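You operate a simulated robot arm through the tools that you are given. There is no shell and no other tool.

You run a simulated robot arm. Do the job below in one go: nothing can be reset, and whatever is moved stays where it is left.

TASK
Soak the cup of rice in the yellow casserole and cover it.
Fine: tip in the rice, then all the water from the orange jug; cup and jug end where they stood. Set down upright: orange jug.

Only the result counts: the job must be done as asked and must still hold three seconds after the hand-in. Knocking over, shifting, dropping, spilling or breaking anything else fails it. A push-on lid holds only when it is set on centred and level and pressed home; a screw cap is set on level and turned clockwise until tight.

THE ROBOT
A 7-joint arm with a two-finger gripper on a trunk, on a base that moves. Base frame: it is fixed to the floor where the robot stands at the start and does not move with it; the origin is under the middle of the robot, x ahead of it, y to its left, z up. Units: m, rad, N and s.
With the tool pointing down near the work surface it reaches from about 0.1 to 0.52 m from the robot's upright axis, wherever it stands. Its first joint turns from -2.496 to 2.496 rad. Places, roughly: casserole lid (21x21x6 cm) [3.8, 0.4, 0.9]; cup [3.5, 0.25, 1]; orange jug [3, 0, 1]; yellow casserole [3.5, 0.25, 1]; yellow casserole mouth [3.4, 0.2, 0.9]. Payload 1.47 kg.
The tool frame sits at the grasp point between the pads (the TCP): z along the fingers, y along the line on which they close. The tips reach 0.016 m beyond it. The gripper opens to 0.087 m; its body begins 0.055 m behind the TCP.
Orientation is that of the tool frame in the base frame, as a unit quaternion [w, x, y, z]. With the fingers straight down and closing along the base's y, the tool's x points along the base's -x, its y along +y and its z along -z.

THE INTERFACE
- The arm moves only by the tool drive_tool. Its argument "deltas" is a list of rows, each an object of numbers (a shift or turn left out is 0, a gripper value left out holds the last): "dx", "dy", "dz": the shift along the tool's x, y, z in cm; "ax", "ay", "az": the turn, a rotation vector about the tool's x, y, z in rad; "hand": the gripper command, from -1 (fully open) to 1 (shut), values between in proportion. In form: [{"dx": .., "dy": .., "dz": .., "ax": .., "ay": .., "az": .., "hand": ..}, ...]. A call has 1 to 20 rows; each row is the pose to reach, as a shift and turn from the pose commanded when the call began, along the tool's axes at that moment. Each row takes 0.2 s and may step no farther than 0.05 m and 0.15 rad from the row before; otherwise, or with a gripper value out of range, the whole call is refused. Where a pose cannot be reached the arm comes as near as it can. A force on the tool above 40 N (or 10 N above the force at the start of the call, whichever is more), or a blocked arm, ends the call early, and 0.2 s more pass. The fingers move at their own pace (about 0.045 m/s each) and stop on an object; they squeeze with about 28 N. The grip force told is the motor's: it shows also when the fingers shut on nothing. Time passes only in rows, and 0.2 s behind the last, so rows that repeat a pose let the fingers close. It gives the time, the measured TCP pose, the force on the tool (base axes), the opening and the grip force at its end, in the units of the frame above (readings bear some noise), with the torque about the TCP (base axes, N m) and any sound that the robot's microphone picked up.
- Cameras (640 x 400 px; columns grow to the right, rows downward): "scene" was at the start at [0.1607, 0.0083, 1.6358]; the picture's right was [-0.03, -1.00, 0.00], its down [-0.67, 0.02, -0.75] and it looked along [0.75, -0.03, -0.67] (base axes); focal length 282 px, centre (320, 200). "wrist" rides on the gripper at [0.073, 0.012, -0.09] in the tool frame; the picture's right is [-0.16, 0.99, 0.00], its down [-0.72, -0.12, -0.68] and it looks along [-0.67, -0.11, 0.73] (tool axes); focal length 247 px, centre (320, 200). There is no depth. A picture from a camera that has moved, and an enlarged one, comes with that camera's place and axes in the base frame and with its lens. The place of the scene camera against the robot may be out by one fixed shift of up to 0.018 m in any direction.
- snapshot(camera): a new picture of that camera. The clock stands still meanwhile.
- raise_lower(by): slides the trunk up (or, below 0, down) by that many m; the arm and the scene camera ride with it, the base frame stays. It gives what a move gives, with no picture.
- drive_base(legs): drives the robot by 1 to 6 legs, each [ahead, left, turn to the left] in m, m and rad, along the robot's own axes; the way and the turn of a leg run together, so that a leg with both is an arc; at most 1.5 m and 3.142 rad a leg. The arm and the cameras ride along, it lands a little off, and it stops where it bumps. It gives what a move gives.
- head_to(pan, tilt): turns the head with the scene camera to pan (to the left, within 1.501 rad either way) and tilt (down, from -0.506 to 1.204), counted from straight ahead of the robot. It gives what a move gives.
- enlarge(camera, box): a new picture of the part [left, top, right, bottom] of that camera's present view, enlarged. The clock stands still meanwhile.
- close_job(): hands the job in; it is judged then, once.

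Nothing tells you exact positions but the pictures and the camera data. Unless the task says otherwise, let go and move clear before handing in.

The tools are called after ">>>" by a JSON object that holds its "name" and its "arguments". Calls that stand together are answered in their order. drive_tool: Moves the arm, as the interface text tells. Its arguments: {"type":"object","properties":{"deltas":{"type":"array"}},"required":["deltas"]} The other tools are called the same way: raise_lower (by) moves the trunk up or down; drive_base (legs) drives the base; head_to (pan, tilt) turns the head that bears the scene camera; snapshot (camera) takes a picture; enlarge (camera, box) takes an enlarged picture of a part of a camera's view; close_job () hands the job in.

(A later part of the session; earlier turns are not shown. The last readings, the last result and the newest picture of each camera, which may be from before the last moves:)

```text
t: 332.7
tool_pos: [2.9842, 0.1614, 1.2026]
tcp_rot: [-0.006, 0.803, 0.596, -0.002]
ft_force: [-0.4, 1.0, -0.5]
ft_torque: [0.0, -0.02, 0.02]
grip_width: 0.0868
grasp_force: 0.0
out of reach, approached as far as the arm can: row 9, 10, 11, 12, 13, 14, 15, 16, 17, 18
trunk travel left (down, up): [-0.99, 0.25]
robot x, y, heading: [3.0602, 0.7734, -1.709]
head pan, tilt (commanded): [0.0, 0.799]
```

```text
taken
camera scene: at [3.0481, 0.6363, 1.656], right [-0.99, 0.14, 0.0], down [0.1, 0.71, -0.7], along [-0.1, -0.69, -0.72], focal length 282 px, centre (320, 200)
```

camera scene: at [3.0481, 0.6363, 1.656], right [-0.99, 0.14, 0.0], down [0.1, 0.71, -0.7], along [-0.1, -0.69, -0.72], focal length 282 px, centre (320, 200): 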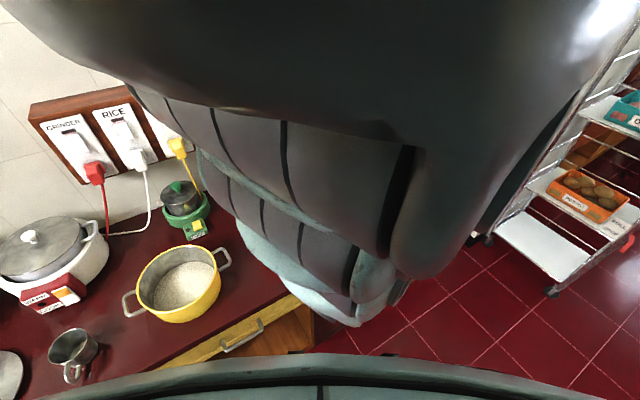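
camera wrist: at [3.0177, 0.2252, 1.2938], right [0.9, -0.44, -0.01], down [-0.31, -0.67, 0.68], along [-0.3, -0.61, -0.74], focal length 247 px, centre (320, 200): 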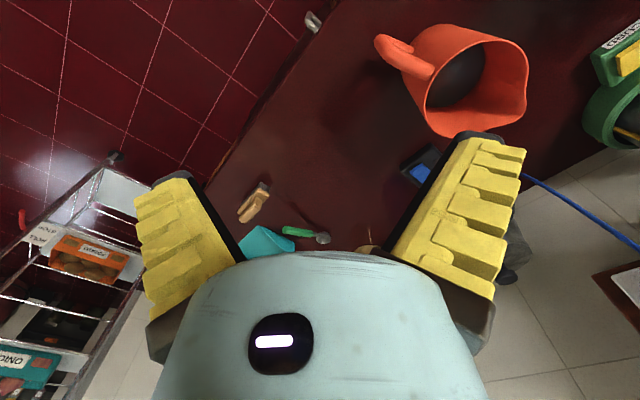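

The posture is planar but swung right. I'll raise 3 cm, shift back over the handle, and try the rest of the roll.

>>> {"name": "drive_tool", "arguments": {"deltas": [{"dz": -3}, {"dx": -0.7, "dy": 3.3, "dz": -3}, {"dx": -1.4, "dy": 6.6, "dz": -3}, {"dx": -2.16, "dy": 9.83, "dz": -3}, {"dx": -2.16, "dy": 9.83, "dz": -3}]}}

>>> {"name": "drive_tool", "arguments": {"deltas": [{"az": 0.1}, {"az": 0.2}, {"az": 0.3}, {"az": 0.4}, {"az": 0.5}, {"az": 0.546}, {"az": 0.546}]}}

```text
t: 333.9
tool_pos: [2.9818, 0.1575, 1.2104]
tcp_rot: [-0.008, 0.802, 0.597, -0.002]
ft_force: [0.3, -0.2, 1.1]
ft_torque: [-0.01, 0.01, -0.01]
grip_width: 0.0869
grasp_force: 0.1
out of reach, approached as far as the arm can: row 1, 2, 3, 4, 5
trunk travel left (down, up): [-0.99, 0.25]
robot x, y, heading: [3.0632, 0.7714, -1.708]
head pan, tilt (commanded): [0.0, 0.799]
```

```text
t: 335.5
tool_pos: [2.9822, 0.159, 1.2098]
tcp_rot: [-0.007, 0.802, 0.597, -0.001]
ft_force: [0.1, -0.7, 0.0]
ft_torque: [0.03, -0.02, 0.01]
grip_width: 0.087
grasp_force: 0.1
out of reach, approached as far as the arm can: row 1, 2, 3, 4, 5, 6, 7
trunk travel left (down, up): [-0.99, 0.25]
robot x, y, heading: [3.0638, 0.7751, -1.71]
head pan, tilt (commanded): [0.0, 0.799]
```

It is stuck at a joint limit that way. I'll use the opposite finger assignment by rolling the other way, with the hand moved back over the handle.

>>> {"name": "drive_tool", "arguments": {"deltas": [{"az": -0.144}, {"az": -0.288}, {"az": -0.432}, {"dx": -0.2, "dy": 1.2, "az": -0.576}, {"dx": -0.4, "dy": 2.4, "az": -0.72}, {"dx": -0.6, "dy": 3.6, "az": -0.864}, {"dx": -0.9, "dy": 4.8, "az": -1.008}, {"dx": -1.1, "dy": 6.0, "az": -1.152}, {"dx": -1.4, "dy": 7.2, "az": -1.296}, {"dx": -1.6, "dy": 8.4, "az": -1.44}, {"dx": -1.9, "dy": 9.94, "az": -1.584}, {"dx": -1.9, "dy": 9.94, "az": -1.728}, {"dx": -1.9, "dy": 9.94, "az": -1.872}, {"dx": -1.9, "dy": 9.94, "az": -2.016}, {"dx": -1.9, "dy": 9.94, "az": -2.16}, {"dx": -1.9, "dy": 9.94, "az": -2.304}, {"dx": -1.9, "dy": 9.94, "az": -2.448}, {"dx": -1.9, "dy": 9.94, "az": -2.594}, {"dx": -1.9, "dy": 9.94, "az": -2.594}]}}

>>> {"name": "snapshot", "arguments": {"camera": "wrist"}}

```text
t: 339.5
tool_pos: [3.0703, 0.1125, 1.2098]
tcp_rot: [-0.003, -0.359, 0.933, 0.006]
ft_force: [0.2, -0.6, 0.2]
ft_torque: [-0.01, 0.01, 0.0]
grip_width: 0.0871
grasp_force: 0.1
trunk travel left (down, up): [-0.99, 0.25]
robot x, y, heading: [3.0611, 0.7747, -1.711]
head pan, tilt (commanded): [0.0, 0.799]
```

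```text
taken
camera wrist: at [3.0102, 0.0698, 1.2998], right [-0.54, 0.84, 0.01], down [0.62, 0.39, 0.68], along [0.56, 0.38, -0.73], focal length 247 px, centre (320, 200)
```

wrist: 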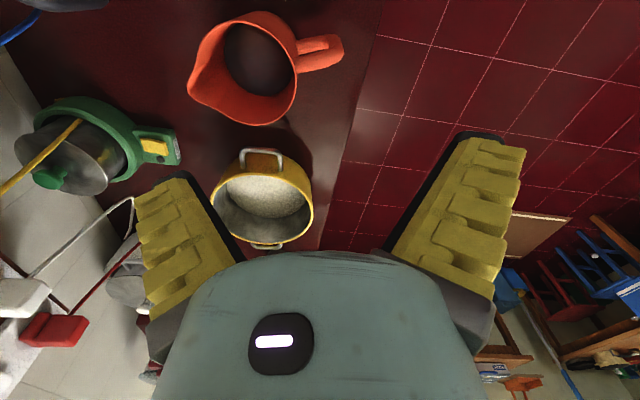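

Reached exactly this time. I'll enlarge to check that the handle bar and wall straddle the hand's axis.

>>> {"name": "enlarge", "arguments": {"camera": "wrist", "box": [170, 0, 370, 140]}}

```text
2.86 times, centred on (270, 70) of wrist
camera zoom: at [3.0102, 0.0698, 1.2998], right [-0.54, 0.84, 0.01], down [0.62, 0.39, 0.68], along [0.56, 0.38, -0.73], focal length 706 px, centre (463, 571)
```

zoom: 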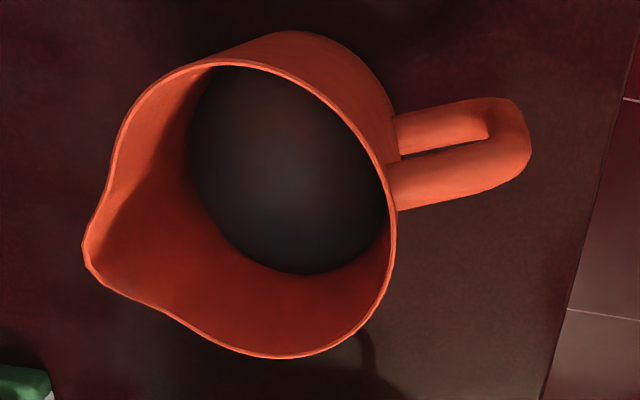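

The wall's inner face and the bar's outer face are about 5.8 cm apart and centred on the hand, which is nearly parallel for these fingers. I'll lower most of the way with the trunk and check.

>>> {"name": "raise_lower", "arguments": {"by": -0.17}}

>>> {"name": "snapshot", "arguments": {"camera": "wrist"}}

```text
t: 341.4
tool_pos: [3.0712, 0.112, 1.0402]
tcp_rot: [-0.004, -0.357, 0.934, 0.007]
ft_force: [-0.3, 0.3, 0.2]
ft_torque: [0.02, -0.01, 0.01]
grip_width: 0.0869
grasp_force: 0.0
trunk travel left (down, up): [-0.82, 0.42]
robot x, y, heading: [3.0666, 0.7723, -1.712]
head pan, tilt (commanded): [0.0, 0.799]
```

```text
taken
camera wrist: at [3.01, 0.0698, 1.13], right [-0.54, 0.84, 0.01], down [0.62, 0.39, 0.68], along [0.56, 0.38, -0.74], focal length 247 px, centre (320, 200)
```

wrist: 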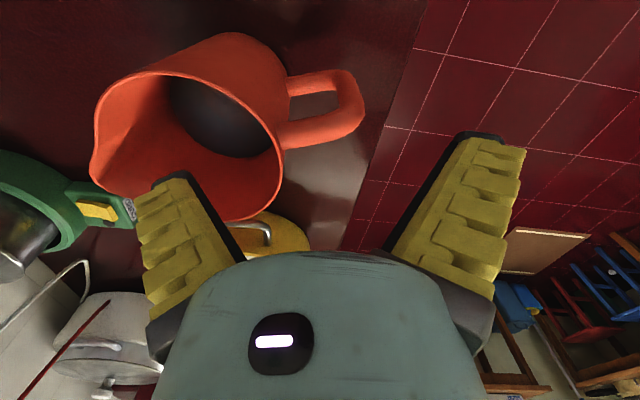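

Left finger is above the jug's opening and the right one outside the handle, as planned. I'll lower the remaining 9 cm.

>>> {"name": "raise_lower", "arguments": {"by": -0.05}}

>>> {"name": "snapshot", "arguments": {"camera": "wrist"}}

```text
t: 342.3
tool_pos: [3.0706, 0.1127, 0.989]
tcp_rot: [-0.003, -0.358, 0.934, 0.006]
ft_force: [0.1, -0.3, -0.6]
ft_torque: [-0.01, 0.02, 0.05]
grip_width: 0.0869
grasp_force: 0.0
trunk travel left (down, up): [-0.77, 0.47]
robot x, y, heading: [3.0647, 0.7762, -1.708]
head pan, tilt (commanded): [0.0, 0.799]
```

```text
taken
camera wrist: at [3.01, 0.0697, 1.08], right [-0.54, 0.84, 0.01], down [0.62, 0.39, 0.68], along [0.56, 0.38, -0.74], focal length 247 px, centre (320, 200)
```

wrist: 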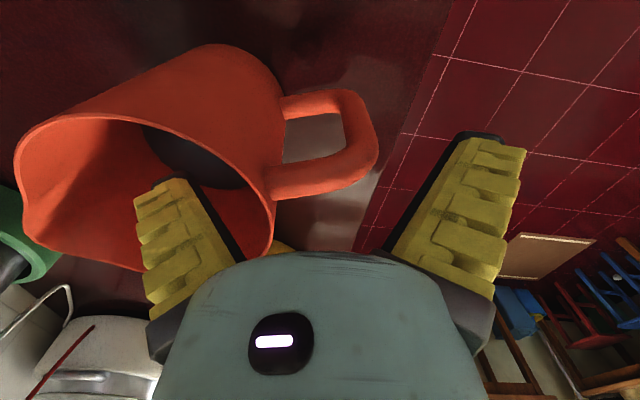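

The inner finger is entering the jug with no contact. Lowering the last 3.8 cm.

>>> {"name": "raise_lower", "arguments": {"by": -0.038}}

>>> {"name": "snapshot", "arguments": {"camera": "wrist"}}

```text
t: 343.1
tool_pos: [3.0713, 0.1133, 0.95]
tcp_rot: [-0.003, -0.358, 0.934, 0.007]
ft_force: [0.9, -0.5, 0.1]
ft_torque: [0.04, 0.01, 0.04]
grip_width: 0.0873
grasp_force: 0.1
trunk travel left (down, up): [-0.732, 0.508]
robot x, y, heading: [3.0629, 0.773, -1.711]
head pan, tilt (commanded): [0.0, 0.799]
```

```text
taken
camera wrist: at [3.01, 0.07, 1.0413], right [-0.54, 0.84, 0.02], down [0.62, 0.39, 0.68], along [0.56, 0.38, -0.73], focal length 247 px, centre (320, 200)
```

wrist: 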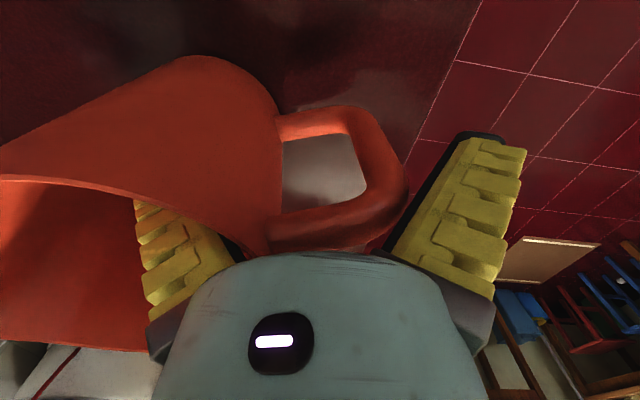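

Both fingers straddle the wall and handle with no contact forces. Closing now.

>>> {"name": "drive_tool", "arguments": {"deltas": [{"hand": 0.2}, {"hand": 0.6}, {"hand": 1}, {"hand": 1}, {"hand": 1}, {"hand": 1}, {"hand": 1}]}}

>>> {"name": "snapshot", "arguments": {"camera": "wrist"}}

```text
t: 344.7
tool_pos: [3.0707, 0.1116, 0.9516]
tcp_rot: [-0.004, -0.358, 0.934, 0.007]
ft_force: [-1.6, 4.0, 3.7]
ft_torque: [0.3, 0.06, 0.1]
grip_width: 0.061
grasp_force: 27.9
trunk travel left (down, up): [-0.732, 0.508]
robot x, y, heading: [3.062, 0.7739, -1.707]
head pan, tilt (commanded): [0.0, 0.799]
```

```text
taken
camera wrist: at [3.0099, 0.0702, 1.0417], right [-0.54, 0.84, 0.01], down [0.62, 0.39, 0.68], along [0.56, 0.38, -0.74], focal length 247 px, centre (320, 200)
```

wrist: 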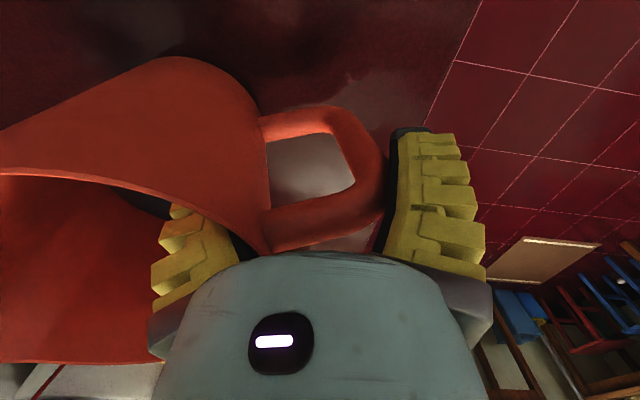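

The jug is gripped with a 6.1 cm opening at 28 N. I'll lift 1 cm and check the weight and the level.

>>> {"name": "raise_lower", "arguments": {"by": 0.012}}

>>> {"name": "snapshot", "arguments": {"camera": "wrist"}}

```text
t: 345.3
tool_pos: [3.0717, 0.1129, 0.9627]
tcp_rot: [-0.003, -0.357, 0.934, 0.008]
ft_force: [0.9, -0.3, -5.2]
ft_torque: [0.27, 0.24, 0.02]
grip_width: 0.0602
grasp_force: 28.3
trunk travel left (down, up): [-0.744, 0.496]
robot x, y, heading: [3.0646, 0.7735, -1.709]
head pan, tilt (commanded): [0.0, 0.799]
```

```text
taken
camera wrist: at [3.01, 0.0709, 1.0529], right [-0.54, 0.84, 0.02], down [0.62, 0.39, 0.68], along [0.56, 0.38, -0.73], focal length 247 px, centre (320, 200)
```

wrist: 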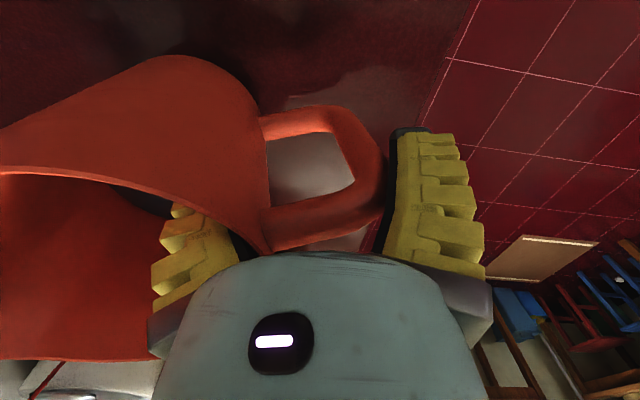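

The jug is off the counter (about 5 N) and has not moved in the hand, so it's a rigid grip. I'll raise further and confirm.

>>> {"name": "raise_lower", "arguments": {"by": 0.04}}

>>> {"name": "snapshot", "arguments": {"camera": "wrist"}}

```text
t: 346.1
tool_pos: [3.0694, 0.1134, 1.0022]
tcp_rot: [-0.003, -0.356, 0.934, 0.008]
ft_force: [-0.4, -0.3, -5.9]
ft_torque: [0.31, 0.28, -0.03]
grip_width: 0.0596
grasp_force: 28.3
trunk travel left (down, up): [-0.784, 0.456]
robot x, y, heading: [3.0607, 0.772, -1.708]
head pan, tilt (commanded): [0.0, 0.799]
```

```text
taken
camera wrist: at [3.01, 0.0709, 1.0929], right [-0.54, 0.84, 0.02], down [0.62, 0.39, 0.68], along [0.56, 0.38, -0.73], focal length 247 px, centre (320, 200)
```

wrist: 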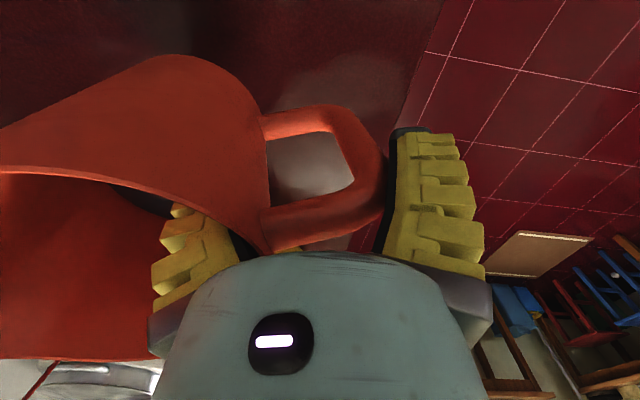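

The opening has crept down by a millimetre. I'll wait a second and check whether it is stable before moving on.

>>> {"name": "drive_tool", "arguments": {"deltas": [{"dx": 0}, {"dx": 0}, {"dx": 0}, {"dx": 0}, {"dx": 0}, {"dx": 0}, {"dx": 0}, {"dx": 0}]}}

>>> {"name": "snapshot", "arguments": {"camera": "wrist"}}

```text
t: 347.9
tool_pos: [3.0705, 0.1121, 1.0028]
tcp_rot: [-0.002, -0.358, 0.934, 0.007]
ft_force: [0.3, -1.0, -5.0]
ft_torque: [0.31, 0.24, -0.01]
grip_width: 0.0593
grasp_force: 28.3
trunk travel left (down, up): [-0.784, 0.456]
robot x, y, heading: [3.0622, 0.776, -1.709]
head pan, tilt (commanded): [0.0, 0.799]
```

```text
taken
camera wrist: at [3.01, 0.0706, 1.0932], right [-0.54, 0.84, 0.01], down [0.62, 0.39, 0.68], along [0.56, 0.38, -0.73], focal length 247 px, centre (320, 200)
```

wrist: 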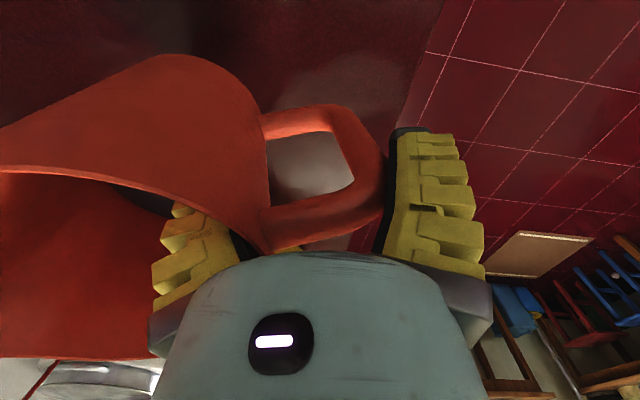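

The grip is stable. I'll raise the jug to carrying height, then turn it in the hand's plane by about half a radian so its pouring lip will be clear of the hand.

>>> {"name": "raise_lower", "arguments": {"by": 0.115}}

>>> {"name": "drive_tool", "arguments": {"deltas": [{"az": -0.08}, {"az": -0.16}, {"az": -0.24}, {"az": -0.32}, {"az": -0.4}, {"az": -0.48}, {"az": -0.52}, {"az": -0.52}]}}

>>> {"name": "snapshot", "arguments": {"camera": "wrist"}}

```text
t: 349.4
tool_pos: [3.0701, 0.1131, 1.1174]
tcp_rot: [-0.002, -0.358, 0.934, 0.008]
ft_force: [1.0, 0.2, -4.7]
ft_torque: [0.26, 0.24, -0.02]
grip_width: 0.0591
grasp_force: 28.1
trunk travel left (down, up): [-0.899, 0.341]
robot x, y, heading: [3.06, 0.7736, -1.708]
head pan, tilt (commanded): [0.0, 0.799]
```

```text
t: 351.2
tool_pos: [3.0706, 0.1144, 1.1188]
tcp_rot: [-0.001, -0.586, 0.81, 0.008]
ft_force: [0.5, -0.4, -5.9]
ft_torque: [0.1, 0.39, 0.0]
grip_width: 0.0588
grasp_force: 28.2
trunk travel left (down, up): [-0.899, 0.341]
robot x, y, heading: [3.0647, 0.7728, -1.707]
head pan, tilt (commanded): [0.0, 0.799]
```

```text
taken
camera wrist: at [3.0382, 0.0449, 1.2079], right [-0.89, 0.46, 0.01], down [0.34, 0.64, 0.68], along [0.3, 0.61, -0.73], focal length 247 px, centre (320, 200)
```

wrist: 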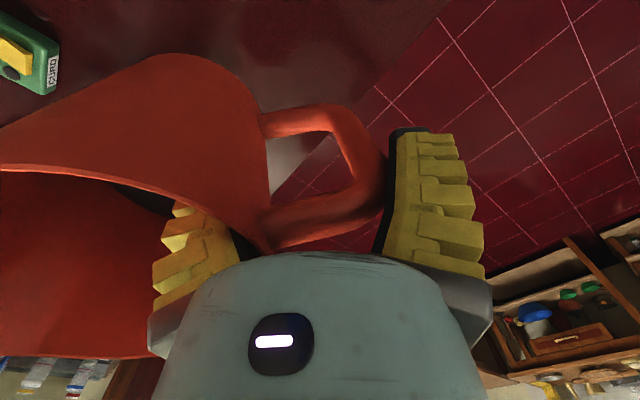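

No limits hit. Now I'll turn the base so the jug swings over towards the casserole at this height.

>>> {"name": "drive_base", "arguments": {"legs": [[0, 0, 0.407]]}}

>>> {"name": "snapshot", "arguments": {"camera": "wrist"}}

>>> {"name": "snapshot", "arguments": {"camera": "scene"}}

```text
t: 352.8
tool_pos: [3.3323, 0.1706, 1.1182]
tcp_rot: [0.003, 0.737, -0.676, -0.008]
ft_force: [0.0, -0.1, -5.4]
ft_torque: [-0.05, 0.37, 0.02]
grip_width: 0.0585
grasp_force: 27.8
trunk travel left (down, up): [-0.899, 0.341]
robot x, y, heading: [3.0637, 0.7748, -1.304]
head pan, tilt (commanded): [0.0, 0.799]
```

```text
taken
camera wrist: at [3.3283, 0.0947, 1.2079], right [-1.0, 0.07, 0.01], down [0.06, 0.73, 0.68], along [0.04, 0.68, -0.73], focal length 247 px, centre (320, 200)
```

wrist: 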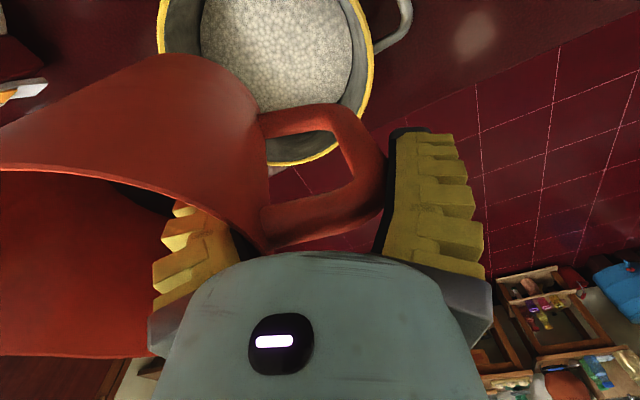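

```text
taken
camera scene: at [3.1088, 0.6404, 1.5649], right [-0.96, -0.26, 0.0], down [-0.19, 0.69, -0.7], along [0.18, -0.67, -0.72], focal length 282 px, centre (320, 200)
```

scene: 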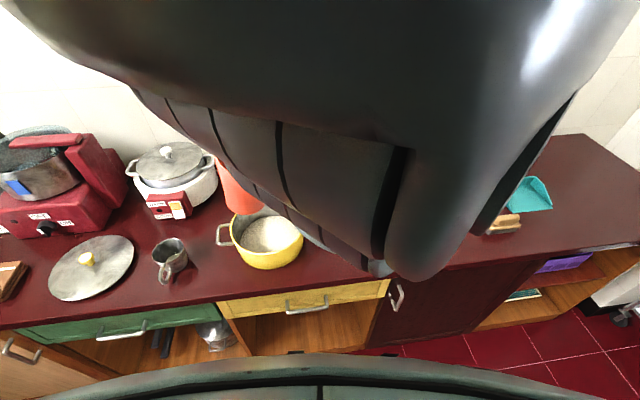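

Both views confirm the layout: the casserole centre is at about (3.375, 0.176) and the jug is held beside it. I'll shift the base slightly so the pouring lip will be over its centre.

>>> {"name": "drive_base", "arguments": {"legs": [[0.021, -0.035, 0]]}}

>>> {"name": "snapshot", "arguments": {"camera": "wrist"}}

```text
t: 353.7
tool_pos: [3.3042, 0.1404, 1.1184]
tcp_rot: [0.003, 0.738, -0.675, -0.007]
ft_force: [0.1, 0.6, -6.1]
ft_torque: [-0.05, 0.38, 0.02]
grip_width: 0.0584
grasp_force: 28.3
trunk travel left (down, up): [-0.899, 0.341]
robot x, y, heading: [3.0357, 0.7466, -1.302]
head pan, tilt (commanded): [0.0, 0.799]
```

```text
taken
camera wrist: at [3.3003, 0.0652, 1.2079], right [-1.0, 0.07, 0.01], down [0.06, 0.73, 0.68], along [0.04, 0.68, -0.73], focal length 247 px, centre (320, 200)
```

wrist: 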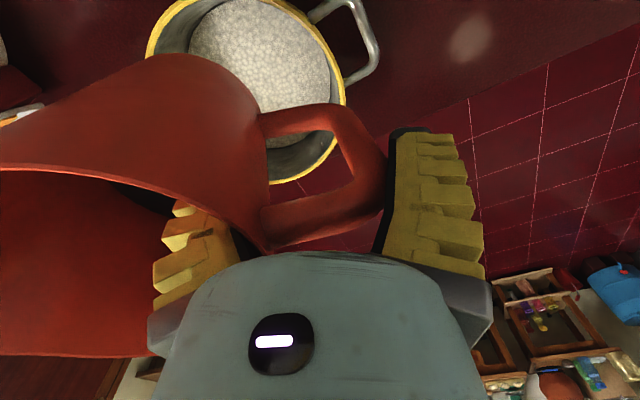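

Everything is lined up. I'll begin tipping the jug towards the robot, to about 50° first.

>>> {"name": "drive_tool", "arguments": {"deltas": [{"dx": 0.39, "dy": -0.07, "dz": 0.65, "ax": 0.0173, "ay": 0.0952}, {"dx": 0.79, "dy": -0.14, "dz": 1.3, "ax": 0.0346, "ay": 0.1902}, {"dx": 1.18, "dy": -0.21, "dz": 1.96, "ax": 0.0519, "ay": 0.2854}, {"dx": 1.57, "dy": -0.29, "dz": 2.6, "ax": 0.0692, "ay": 0.3805}, {"dx": 1.97, "dy": -0.36, "dz": 3.3, "ax": 0.0865, "ay": 0.4756}, {"dx": 2.41, "dy": -0.44, "dz": 3.8, "ax": 0.1038, "ay": 0.5707}]}}

>>> {"name": "snapshot", "arguments": {"camera": "scene"}}

>>> {"name": "snapshot", "arguments": {"camera": "wrist"}}

```text
t: 355.1
tool_pos: [3.3199, 0.1024, 1.0612]
tcp_rot: [0.155, 0.708, -0.647, 0.235]
ft_force: [-0.6, -0.6, -5.8]
ft_torque: [0.03, 0.39, -0.03]
grip_width: 0.0576
grasp_force: 28.2
out of reach, approached as far as the arm can: row 1, 2, 3, 4, 5, 6
trunk travel left (down, up): [-0.899, 0.341]
robot x, y, heading: [3.0336, 0.7439, -1.306]
head pan, tilt (commanded): [0.0, 0.799]
```

```text
taken
camera scene: at [3.0808, 0.611, 1.5648], right [-0.96, -0.26, 0.0], down [-0.19, 0.69, -0.7], along [0.18, -0.67, -0.72], focal length 282 px, centre (320, 200)
```

scene: 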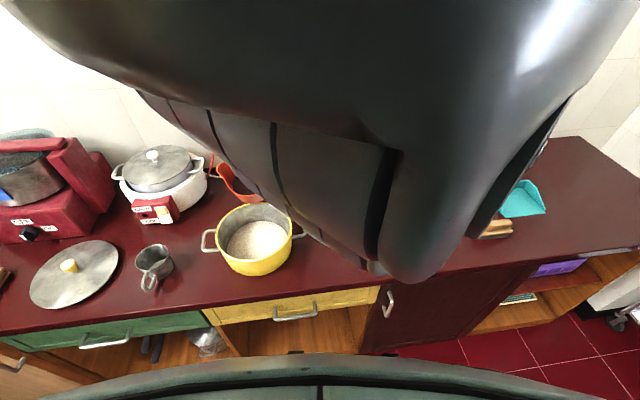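

```text
taken
camera wrist: at [3.3008, 0.0852, 1.1751], right [-0.99, 0.02, -0.17], down [-0.02, 0.98, 0.2], along [0.17, 0.2, -0.97], focal length 247 px, centre (320, 200)
```

wrist: 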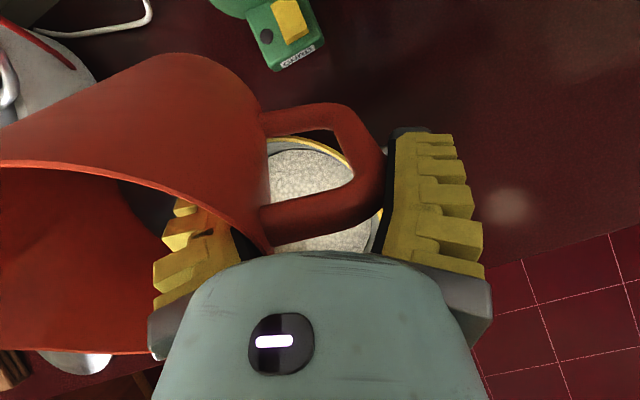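

The hand drifted about 2 cm outward, but the jug sits as before over the casserole. There is a slow creep in the grip, so I'll keep going steadily to 90°.

>>> {"name": "drive_tool", "arguments": {"deltas": [{"dx": 0.1, "dy": -0.02, "dz": 0.07, "ax": 0.0141, "ay": 0.0818, "az": 0.0008}, {"dx": 0.2, "dy": -0.04, "dz": 0.14, "ax": 0.0283, "ay": 0.1635, "az": 0.0016}, {"dx": 0.3, "dy": -0.05, "dz": 0.2, "ax": 0.0424, "ay": 0.2453, "az": 0.0023}, {"dx": 0.41, "dy": -0.07, "dz": 0.27, "ax": 0.0565, "ay": 0.3271, "az": 0.0031}, {"dx": 0.41, "dy": -0.07, "dz": 0.27, "ax": 0.0707, "ay": 0.4088, "az": 0.0039}, {"dx": 0.41, "dy": -0.07, "dz": 0.27, "ax": 0.0848, "ay": 0.4906, "az": 0.0047}]}}

>>> {"name": "snapshot", "arguments": {"camera": "scene"}}

>>> {"name": "snapshot", "arguments": {"camera": "wrist"}}

```text
t: 356.5
tool_pos: [3.322, 0.0981, 1.0616]
tcp_rot: [0.276, 0.635, -0.582, 0.427]
ft_force: [0.6, 0.8, -5.2]
ft_torque: [0.09, 0.38, -0.01]
grip_width: 0.0575
grasp_force: 28.1
trunk travel left (down, up): [-0.899, 0.341]
robot x, y, heading: [3.0355, 0.7427, -1.302]
head pan, tilt (commanded): [0.0, 0.799]
```

```text
taken
camera scene: at [3.0808, 0.611, 1.5649], right [-0.96, -0.26, 0.0], down [-0.19, 0.69, -0.7], along [0.18, -0.67, -0.72], focal length 282 px, centre (320, 200)
```

scene: 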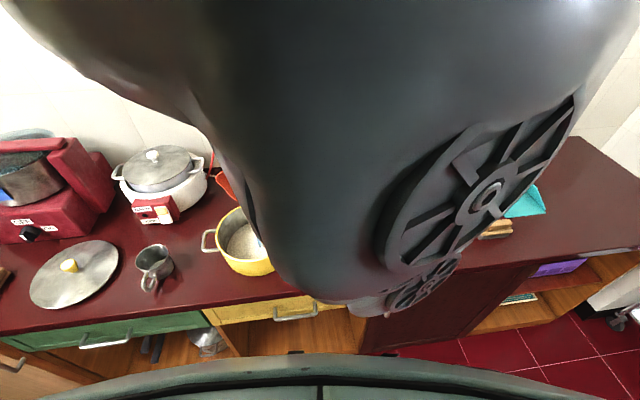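

```text
taken
camera wrist: at [3.2876, 0.1337, 1.1664], right [-0.96, -0.09, -0.28], down [-0.01, 0.96, -0.28], along [0.3, -0.27, -0.92], focal length 247 px, centre (320, 200)
```

wrist: 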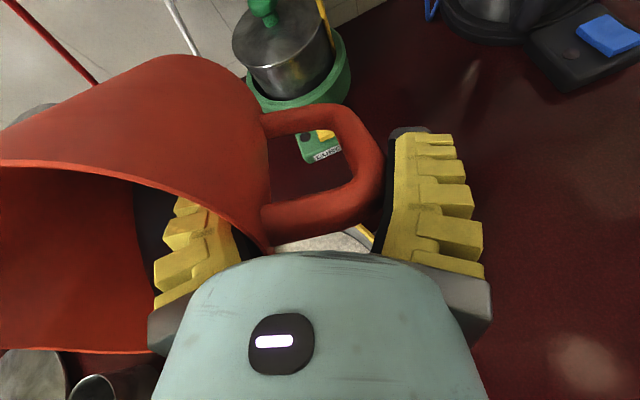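

At about 61° nothing has spilled, and the arm followed this stage exactly. Continuing to 90°.

>>> {"name": "drive_tool", "arguments": {"deltas": [{"ax": 0.0148, "ay": 0.0838, "az": 0.001}, {"ax": 0.0296, "ay": 0.1675, "az": 0.002}, {"ax": 0.0444, "ay": 0.2513, "az": 0.0031}, {"ax": 0.0592, "ay": 0.335, "az": 0.0041}]}}

>>> {"name": "snapshot", "arguments": {"camera": "wrist"}}

>>> {"name": "snapshot", "arguments": {"camera": "scene"}}

```text
t: 357.5
tool_pos: [3.3156, 0.1076, 1.1022]
tcp_rot: [0.349, 0.562, -0.514, 0.546]
ft_force: [0.1, 0.3, -2.3]
ft_torque: [0.04, 0.19, -0.01]
grip_width: 0.0575
grasp_force: 28.1
out of reach, approached as far as the arm can: row 3, 4
trunk travel left (down, up): [-0.899, 0.341]
robot x, y, heading: [3.0339, 0.7449, -1.306]
head pan, tilt (commanded): [0.0, 0.799]
```

```text
taken
camera wrist: at [3.273, 0.1747, 1.186], right [-0.93, -0.19, -0.32], down [0.03, 0.82, -0.57], along [0.37, -0.54, -0.75], focal length 247 px, centre (320, 200)
```

wrist: 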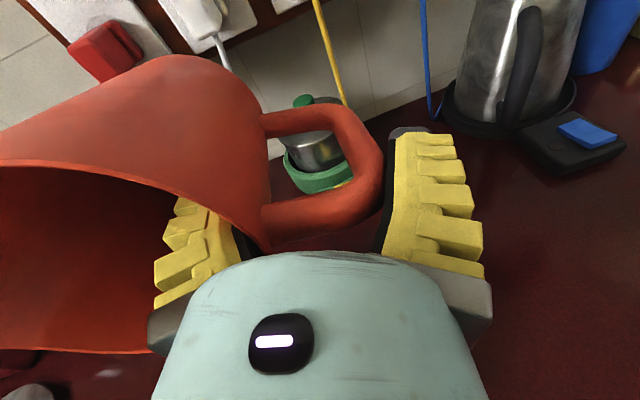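

```text
taken
camera scene: at [3.0808, 0.6108, 1.565], right [-0.96, -0.26, 0.0], down [-0.19, 0.69, -0.7], along [0.18, -0.67, -0.72], focal length 282 px, centre (320, 200)
```

scene: 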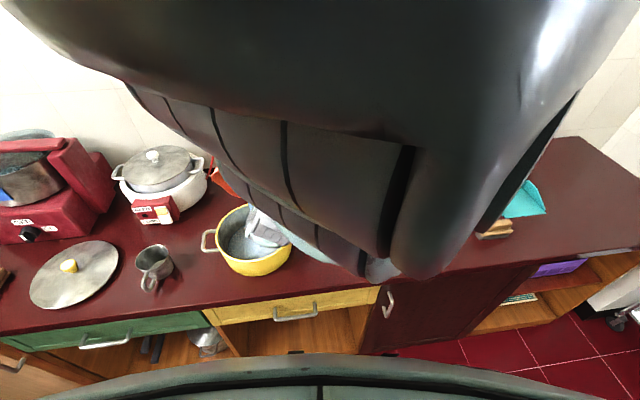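

The weight fell from 5.2 N to 2.3 N and the stream is going into the casserole. I'll check the landing closely.

>>> {"name": "enlarge", "arguments": {"camera": "scene", "box": [190, 170, 330, 290]}}

```text
3.33 times, centred on (260, 230) of scene
camera zoom: at [3.0808, 0.6108, 1.565], right [-0.96, -0.26, 0.0], down [-0.19, 0.69, -0.7], along [0.18, -0.67, -0.72], focal length 939 px, centre (520, 100)
```

zoom: 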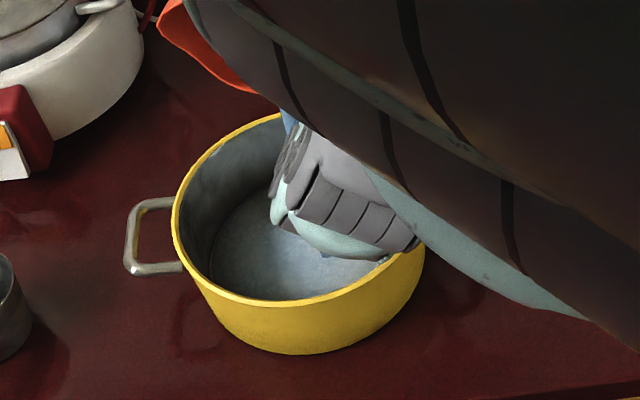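

No puddle on the counter, and water is visible in the casserole. I'll tip further to empty the jug completely.

>>> {"name": "drive_tool", "arguments": {"deltas": [{"dx": 0.54, "dy": -0.09, "dz": -0.57, "ax": 0.0161, "ay": 0.0923}, {"dx": 1.08, "dy": -0.18, "dz": -1.14, "ax": 0.0322, "ay": 0.1846, "az": 0.0006}, {"dx": 1.62, "dy": -0.27, "dz": -1.71, "ax": 0.0483, "ay": 0.2769, "az": 0.0009}, {"dx": 2.16, "dy": -0.36, "dz": -2.28, "ax": 0.0644, "ay": 0.3692, "az": 0.0013}, {"dx": 2.7, "dy": -0.45, "dz": -2.85, "ax": 0.0805, "ay": 0.4615, "az": 0.0016}, {"dx": 3.24, "dy": -0.54, "dz": -3.42, "ax": 0.0966, "ay": 0.5538, "az": 0.0019}, {"dx": 3.24, "dy": -0.54, "dz": -3.42, "ax": 0.0966, "ay": 0.5538, "az": 0.0019}, {"dx": 3.24, "dy": -0.54, "dz": -3.42, "ax": 0.0966, "ay": 0.5538, "az": 0.0019}]}}

>>> {"name": "snapshot", "arguments": {"camera": "wrist"}}

>>> {"name": "enlarge", "arguments": {"camera": "scene", "box": [150, 150, 360, 310]}}

```text
t: 359.3
tool_pos: [3.3168, 0.1078, 1.247]
tcp_rot: [0.45, 0.408, -0.375, 0.7]
ft_force: [0.4, -0.2, -1.7]
ft_torque: [0.0, 0.11, 0.0]
grip_width: 0.0569
grasp_force: 27.6
out of reach, approached as far as the arm can: row 1, 2, 3, 4, 5, 6, 7, 8
trunk travel left (down, up): [-0.899, 0.341]
robot x, y, heading: [3.0335, 0.7472, -1.3]
head pan, tilt (commanded): [0.0, 0.799]
```

```text
taken
camera wrist: at [3.2667, 0.2063, 1.2771], right [-0.88, -0.36, -0.3], down [0.14, 0.41, -0.9], along [0.45, -0.84, -0.31], focal length 247 px, centre (320, 200)
```

wrist: 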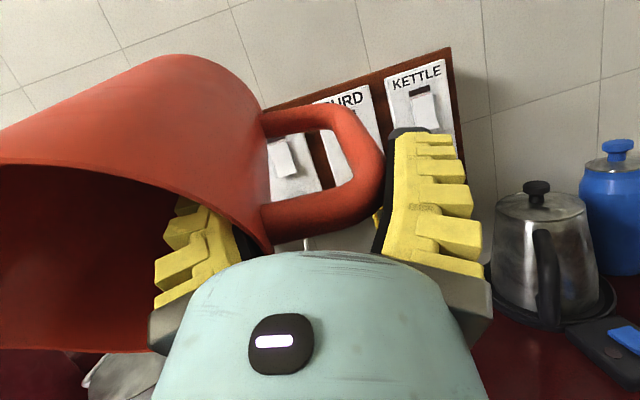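

```text
2.50 times, centred on (255, 230) of scene
camera zoom: at [3.0808, 0.6108, 1.565], right [-0.96, -0.26, 0.0], down [-0.19, 0.69, -0.7], along [0.18, -0.67, -0.72], focal length 704 px, centre (482, 125)
```

zoom: 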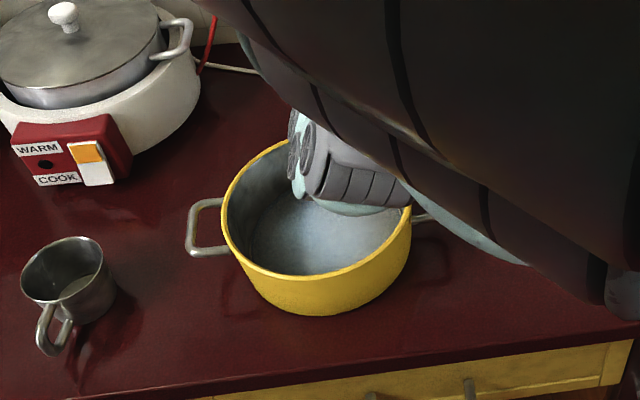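

The jug now weighs only about 1.7 N, so it's essentially empty, and all the water seems to be in the casserole. I'll hold a moment to drain and recheck.

>>> {"name": "drive_tool", "arguments": {"deltas": [{"dx": 0}, {"dx": 0}, {"dx": 0}, {"dx": 0}, {"dx": 0}]}}

>>> {"name": "snapshot", "arguments": {"camera": "wrist"}}

```text
t: 360.5
tool_pos: [3.3165, 0.1088, 1.247]
tcp_rot: [0.45, 0.408, -0.375, 0.7]
ft_force: [0.7, -0.8, -2.2]
ft_torque: [-0.02, 0.17, 0.03]
grip_width: 0.0568
grasp_force: 28.0
trunk travel left (down, up): [-0.899, 0.341]
robot x, y, heading: [3.0365, 0.7467, -1.301]
head pan, tilt (commanded): [0.0, 0.799]
```

```text
taken
camera wrist: at [3.2666, 0.2063, 1.277], right [-0.88, -0.36, -0.3], down [0.14, 0.41, -0.9], along [0.45, -0.84, -0.31], focal length 247 px, centre (320, 200)
```

wrist: 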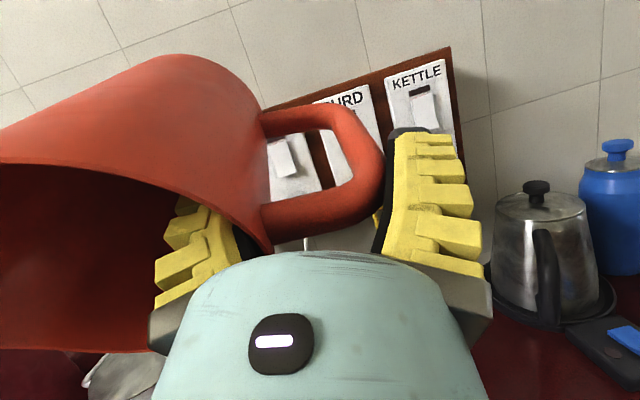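

The jug is empty. I'll raise the trunk a little for clearance, and tip the jug back upright along the same path.

>>> {"name": "raise_lower", "arguments": {"by": 0.08}}

>>> {"name": "drive_tool", "arguments": {"deltas": [{"dx": -2.0, "dy": 0.35, "dz": -0.85, "ax": -0.0163, "ay": -0.0971, "az": -0.0013}, {"dx": -4.0, "dy": 0.69, "dz": -1.7, "ax": -0.0326, "ay": -0.1941, "az": -0.0025}, {"dx": -6.0, "dy": 1.04, "dz": -2.55, "ax": -0.0489, "ay": -0.2912, "az": -0.0038}, {"dx": -8.0, "dy": 1.39, "dz": -3.4, "ax": -0.0652, "ay": -0.3883, "az": -0.005}, {"dx": -10.0, "dy": 1.74, "dz": -4.24, "ax": -0.0815, "ay": -0.4854, "az": -0.0063}, {"dx": -12.0, "dy": 2.08, "dz": -5.09, "ax": -0.0978, "ay": -0.5824, "az": -0.0075}, {"dx": -14.09, "dy": 2.45, "dz": -5.98, "ax": -0.114, "ay": -0.6795, "az": -0.0088}, {"dx": -15.11, "dy": 2.62, "dz": -6.09, "ax": -0.1303, "ay": -0.7766, "az": -0.01}, {"dx": -16.13, "dy": 2.79, "dz": -6.2, "ax": -0.1466, "ay": -0.8736, "az": -0.0113}, {"dx": -16.92, "dy": 2.92, "dz": -6.1, "ax": -0.1629, "ay": -0.9707, "az": -0.0125}, {"dx": -16.92, "dy": 2.92, "dz": -6.1, "ax": -0.1792, "ay": -1.0678, "az": -0.0138}, {"dx": -16.85, "dy": 2.91, "dz": -6.28, "ax": -0.1955, "ay": -1.1649, "az": -0.015}, {"dx": -16.73, "dy": 2.9, "dz": -6.56, "ax": -0.2118, "ay": -1.2619, "az": -0.0163}, {"dx": -16.36, "dy": 2.84, "dz": -6.94, "ax": -0.2281, "ay": -1.359, "az": -0.0175}, {"dx": -15.52, "dy": 2.69, "dz": -6.92, "ax": -0.2444, "ay": -1.4561, "az": -0.0188}, {"dx": -14.73, "dy": 2.56, "dz": -7.02, "ax": -0.2607, "ay": -1.5531, "az": -0.02}, {"dx": -13.89, "dy": 2.43, "dz": -6.98, "ax": -0.277, "ay": -1.6502, "az": -0.0213}, {"dx": -13.13, "dy": 2.3, "dz": -6.99, "ax": -0.2933, "ay": -1.7473, "az": -0.0225}, {"dx": -12.35, "dy": 2.17, "dz": -7.09, "ax": -0.3095, "ay": -1.8444, "az": -0.0238}, {"dx": -11.69, "dy": 2.06, "dz": -7.13, "ax": -0.3258, "ay": -1.9414, "az": -0.025}]}}

>>> {"name": "snapshot", "arguments": {"camera": "wrist"}}

>>> {"name": "snapshot", "arguments": {"camera": "scene"}}

```text
t: 361.7
tool_pos: [3.3178, 0.1076, 1.3272]
tcp_rot: [0.45, 0.408, -0.375, 0.701]
ft_force: [0.1, 0.3, -2.1]
ft_torque: [-0.01, 0.15, 0.0]
grip_width: 0.0567
grasp_force: 28.3
trunk travel left (down, up): [-0.979, 0.261]
robot x, y, heading: [3.0326, 0.7436, -1.303]
head pan, tilt (commanded): [0.0, 0.799]
```

```text
t: 365.9
tool_pos: [3.3129, 0.1268, 1.1906]
tcp_rot: [0.003, 0.744, -0.668, -0.005]
ft_force: [-0.3, -0.1, -2.1]
ft_torque: [0.01, 0.09, -0.06]
grip_width: 0.0557
grasp_force: 27.5
trunk travel left (down, up): [-0.979, 0.261]
robot x, y, heading: [3.0347, 0.7487, -1.307]
head pan, tilt (commanded): [0.0, 0.799]
```

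```text
taken
camera wrist: at [3.3104, 0.052, 1.2809], right [-1.0, 0.05, 0.01], down [0.05, 0.73, 0.68], along [0.03, 0.68, -0.73], focal length 247 px, centre (320, 200)
```

wrist: 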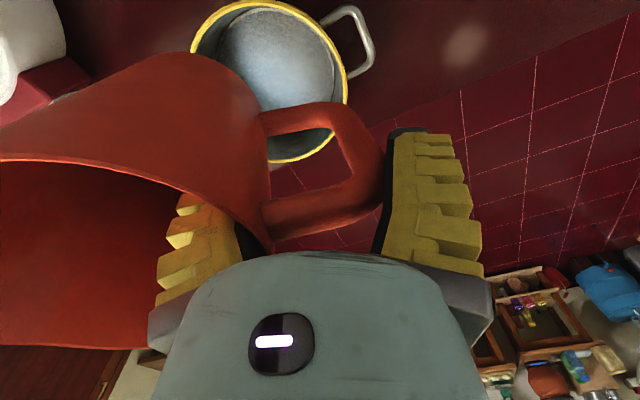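

```text
taken
camera scene: at [3.081, 0.6108, 1.645], right [-0.96, -0.26, 0.0], down [-0.19, 0.69, -0.7], along [0.18, -0.67, -0.72], focal length 282 px, centre (320, 200)
```

scene: 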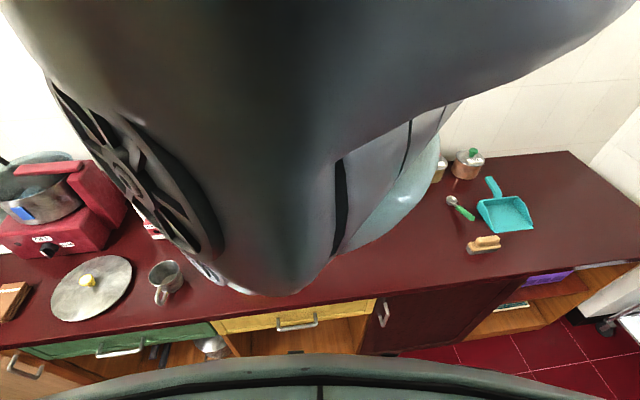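

The jug is upright and empty, and the casserole shows water over the rice. Now I'll carry the jug back: turn the base back and undo the half-radian roll.

>>> {"name": "drive_base", "arguments": {"legs": [[0, 0, -0.402]]}}

>>> {"name": "drive_tool", "arguments": {"deltas": [{"az": 0.1}, {"az": 0.2}, {"az": 0.3}, {"az": 0.4}, {"az": 0.5}, {"az": 0.54}, {"az": 0.54}]}}

>>> {"name": "snapshot", "arguments": {"camera": "wrist"}}

```text
t: 367.5
tool_pos: [3.0506, 0.0678, 1.1903]
tcp_rot: [-0.003, -0.595, 0.804, 0.003]
ft_force: [0.0, 0.7, -1.3]
ft_torque: [0.03, 0.13, -0.01]
grip_width: 0.0552
grasp_force: 28.3
trunk travel left (down, up): [-0.979, 0.261]
robot x, y, heading: [3.0361, 0.7453, -1.699]
head pan, tilt (commanded): [0.0, 0.799]
```

```text
t: 369.1
tool_pos: [3.0496, 0.0671, 1.189]
tcp_rot: [-0.003, -0.36, 0.933, 0.003]
ft_force: [0.6, 0.0, -1.1]
ft_torque: [0.06, 0.02, 0.0]
grip_width: 0.0552
grasp_force: 28.1
trunk travel left (down, up): [-0.979, 0.261]
robot x, y, heading: [3.0322, 0.747, -1.7]
head pan, tilt (commanded): [0.0, 0.799]
```

```text
taken
camera wrist: at [2.9897, 0.0256, 1.2809], right [-0.55, 0.84, 0.01], down [0.62, 0.4, 0.68], along [0.56, 0.37, -0.74], focal length 247 px, centre (320, 200)
```

wrist: 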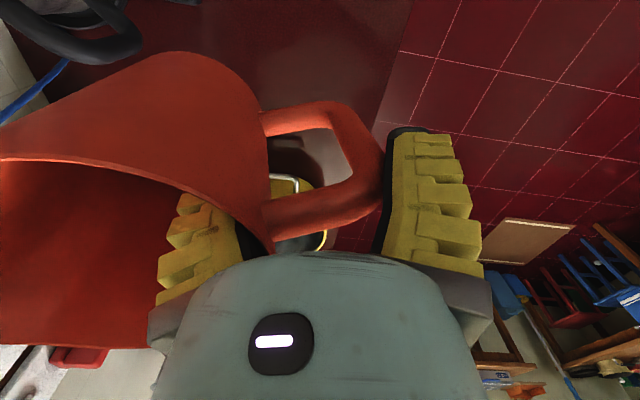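

The orientation is restored. I'll drive the last few centimetres back to the original spot.

>>> {"name": "drive_base", "arguments": {"legs": [[-0.047, 0.015, 0]]}}

>>> {"name": "drive_tool", "arguments": {"deltas": [{"dx": 0}]}}

```text
t: 370.0
tool_pos: [3.0712, 0.1113, 1.1908]
tcp_rot: [-0.004, -0.36, 0.933, 0.003]
ft_force: [-0.3, 1.2, -1.4]
ft_torque: [0.11, 0.09, 0.01]
grip_width: 0.0557
grasp_force: 28.0
trunk travel left (down, up): [-0.979, 0.261]
robot x, y, heading: [3.0569, 0.7892, -1.703]
head pan, tilt (commanded): [0.0, 0.799]
```

```text
t: 370.4
tool_pos: [3.0709, 0.1127, 1.1892]
tcp_rot: [-0.004, -0.36, 0.933, 0.004]
ft_force: [-0.7, -0.5, -0.7]
ft_torque: [0.12, 0.09, 0.01]
grip_width: 0.0556
grasp_force: 27.5
trunk travel left (down, up): [-0.979, 0.261]
robot x, y, heading: [3.0524, 0.7898, -1.705]
head pan, tilt (commanded): [0.0, 0.799]
```

In position. The jug has sagged about 4° in the grip on the spout side, so I'll tilt the hand by that much to level it before lowering.

>>> {"name": "drive_tool", "arguments": {"deltas": [{"ax": 0.03}, {"ax": 0.062}, {"ax": 0.062}]}}

>>> {"name": "raise_lower", "arguments": {"by": -0.2}}

>>> {"name": "snapshot", "arguments": {"camera": "wrist"}}

```text
t: 371.2
tool_pos: [3.0713, 0.1123, 1.1909]
tcp_rot: [0.007, -0.36, 0.933, -0.026]
ft_force: [-0.2, 0.3, -1.7]
ft_torque: [0.11, 0.08, 0.01]
grip_width: 0.0556
grasp_force: 27.3
trunk travel left (down, up): [-0.979, 0.261]
robot x, y, heading: [3.0535, 0.7891, -1.7]
head pan, tilt (commanded): [0.0, 0.799]
```

```text
t: 373.4
tool_pos: [3.0717, 0.1121, 0.99]
tcp_rot: [0.006, -0.36, 0.932, -0.025]
ft_force: [0.6, -0.2, -1.7]
ft_torque: [0.1, 0.07, 0.01]
grip_width: 0.0551
grasp_force: 28.2
trunk travel left (down, up): [-0.779, 0.461]
robot x, y, heading: [3.0577, 0.7906, -1.702]
head pan, tilt (commanded): [0.0, 0.799]
```

```text
taken
camera wrist: at [3.0069, 0.0744, 1.0804], right [-0.55, 0.84, -0.05], down [0.59, 0.43, 0.68], along [0.59, 0.34, -0.73], focal length 247 px, centre (320, 200)
```

wrist: 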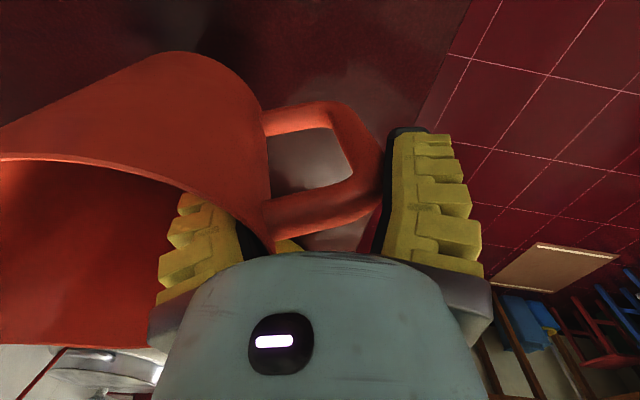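

Now I'll lower gently in small steps, watching the force for contact.

>>> {"name": "drive_tool", "arguments": {"deltas": [{"dz": 0.8}, {"dz": 1.6}, {"dz": 2.4}, {"dz": 2.9}, {"dz": 2.9}]}}

>>> {"name": "drive_tool", "arguments": {"deltas": [{"dz": 0.25}, {"dz": 0.5}, {"dz": 0.5}]}}

```text
t: 374.6
tool_pos: [3.072, 0.1105, 0.9621]
tcp_rot: [0.006, -0.36, 0.933, -0.027]
ft_force: [-0.3, 0.7, -1.8]
ft_torque: [0.07, 0.07, 0.04]
grip_width: 0.0551
grasp_force: 27.9
trunk travel left (down, up): [-0.779, 0.461]
robot x, y, heading: [3.0601, 0.7903, -1.704]
head pan, tilt (commanded): [0.0, 0.799]
```

```text
t: 375.4
tool_pos: [3.0708, 0.1105, 0.9572]
tcp_rot: [0.006, -0.36, 0.932, -0.026]
ft_force: [-0.1, -0.4, -1.1]
ft_torque: [0.08, 0.11, -0.06]
grip_width: 0.0553
grasp_force: 28.0
trunk travel left (down, up): [-0.779, 0.461]
robot x, y, heading: [3.0552, 0.7905, -1.701]
head pan, tilt (commanded): [0.0, 0.799]
```

>>> {"name": "drive_tool", "arguments": {"deltas": [{"dz": 0.2}, {"dz": 0.4}, {"dz": 0.4}, {"dz": 0.4}]}}

>>> {"name": "snapshot", "arguments": {"camera": "wrist"}}

```text
t: 376.4
tool_pos: [3.0725, 0.109, 0.9529]
tcp_rot: [0.006, -0.36, 0.933, -0.026]
ft_force: [-2.0, 6.8, 14.2]
ft_torque: [0.02, -0.38, 0.15]
grip_width: 0.0553
grasp_force: 27.4
trunk travel left (down, up): [-0.779, 0.461]
robot x, y, heading: [3.0495, 0.7918, -1.704]
head pan, tilt (commanded): [0.0, 0.799]
```

```text
taken
camera wrist: at [3.0077, 0.0719, 1.0435], right [-0.55, 0.84, -0.05], down [0.59, 0.43, 0.68], along [0.59, 0.34, -0.73], focal length 247 px, centre (320, 200)
```

wrist: 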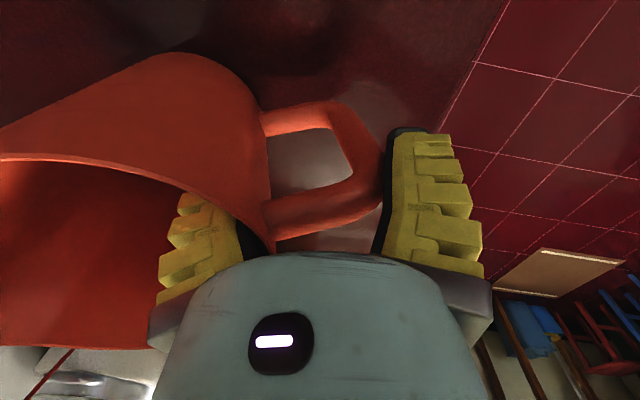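

Contact at nearly the same height as when I picked it up. I'll ease off 2 mm and open gently.

>>> {"name": "drive_tool", "arguments": {"deltas": [{"dz": -0.1}, {"dz": -0.2}, {"dz": -0.2}]}}

>>> {"name": "drive_tool", "arguments": {"deltas": [{"hand": -0.2}, {"hand": -0.4}, {"hand": -0.6}, {"hand": -0.8}, {"hand": -1}, {"hand": -1}, {"hand": -1}]}}

>>> {"name": "snapshot", "arguments": {"camera": "wrist"}}

```text
t: 377.2
tool_pos: [3.0712, 0.1106, 0.9556]
tcp_rot: [0.006, -0.36, 0.933, -0.025]
ft_force: [0.7, 0.1, -1.3]
ft_torque: [0.08, 0.05, 0.01]
grip_width: 0.055
grasp_force: 28.5
trunk travel left (down, up): [-0.779, 0.461]
robot x, y, heading: [3.0541, 0.788, -1.705]
head pan, tilt (commanded): [0.0, 0.799]
```

```text
t: 378.8
tool_pos: [3.0727, 0.1114, 0.9551]
tcp_rot: [0.006, -0.36, 0.932, -0.027]
ft_force: [0.1, -1.4, 0.9]
ft_torque: [0.05, 0.04, 0.02]
grip_width: 0.0869
grasp_force: 0.0
trunk travel left (down, up): [-0.779, 0.461]
robot x, y, heading: [3.055, 0.7913, -1.708]
head pan, tilt (commanded): [0.0, 0.799]
```

```text
taken
camera wrist: at [3.008, 0.0728, 1.0448], right [-0.55, 0.84, -0.05], down [0.59, 0.43, 0.68], along [0.59, 0.34, -0.73], focal length 247 px, centre (320, 200)
```

wrist: 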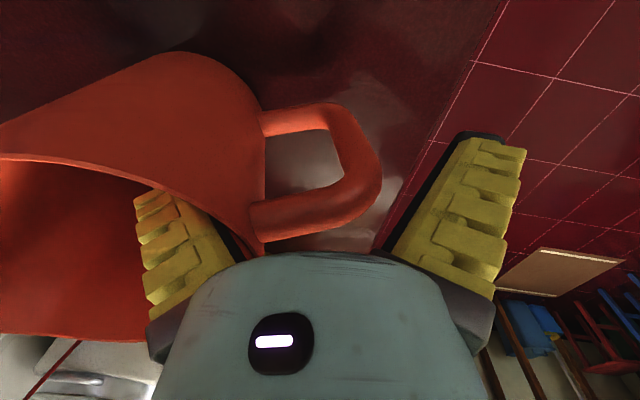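

The jug is released and standing. I'll lift the hand straight up out of it.

>>> {"name": "raise_lower", "arguments": {"by": 0.1}}

>>> {"name": "raise_lower", "arguments": {"by": 0.15}}

>>> {"name": "snapshot", "arguments": {"camera": "wrist"}}

```text
t: 380.1
tool_pos: [3.071, 0.1107, 1.0546]
tcp_rot: [0.007, -0.36, 0.933, -0.026]
ft_force: [-0.7, 0.2, 1.0]
ft_torque: [-0.03, -0.05, -0.02]
grip_width: 0.0871
grasp_force: 0.2
trunk travel left (down, up): [-0.879, 0.361]
robot x, y, heading: [3.0571, 0.7905, -1.704]
head pan, tilt (commanded): [0.0, 0.799]
```

```text
t: 381.8
tool_pos: [3.0726, 0.1104, 1.2046]
tcp_rot: [0.008, -0.359, 0.933, -0.026]
ft_force: [-0.2, 0.1, 0.3]
ft_torque: [0.02, 0.03, 0.02]
grip_width: 0.0871
grasp_force: 0.0
trunk travel left (down, up): [-1.029, 0.211]
robot x, y, heading: [3.0572, 0.7908, -1.705]
head pan, tilt (commanded): [0.0, 0.799]
```

```text
taken
camera wrist: at [3.008, 0.0729, 1.2946], right [-0.55, 0.84, -0.05], down [0.59, 0.43, 0.68], along [0.59, 0.34, -0.73], focal length 247 px, centre (320, 200)
```

wrist: 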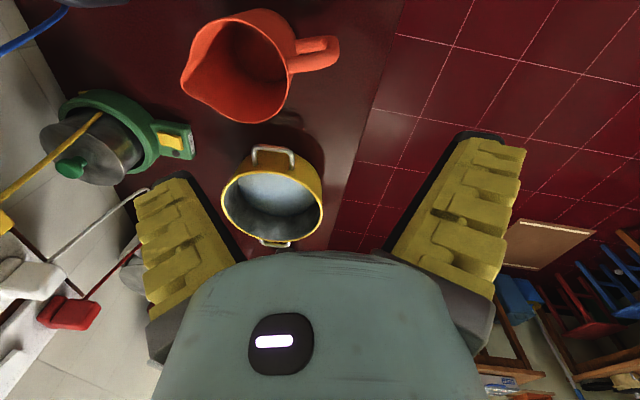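

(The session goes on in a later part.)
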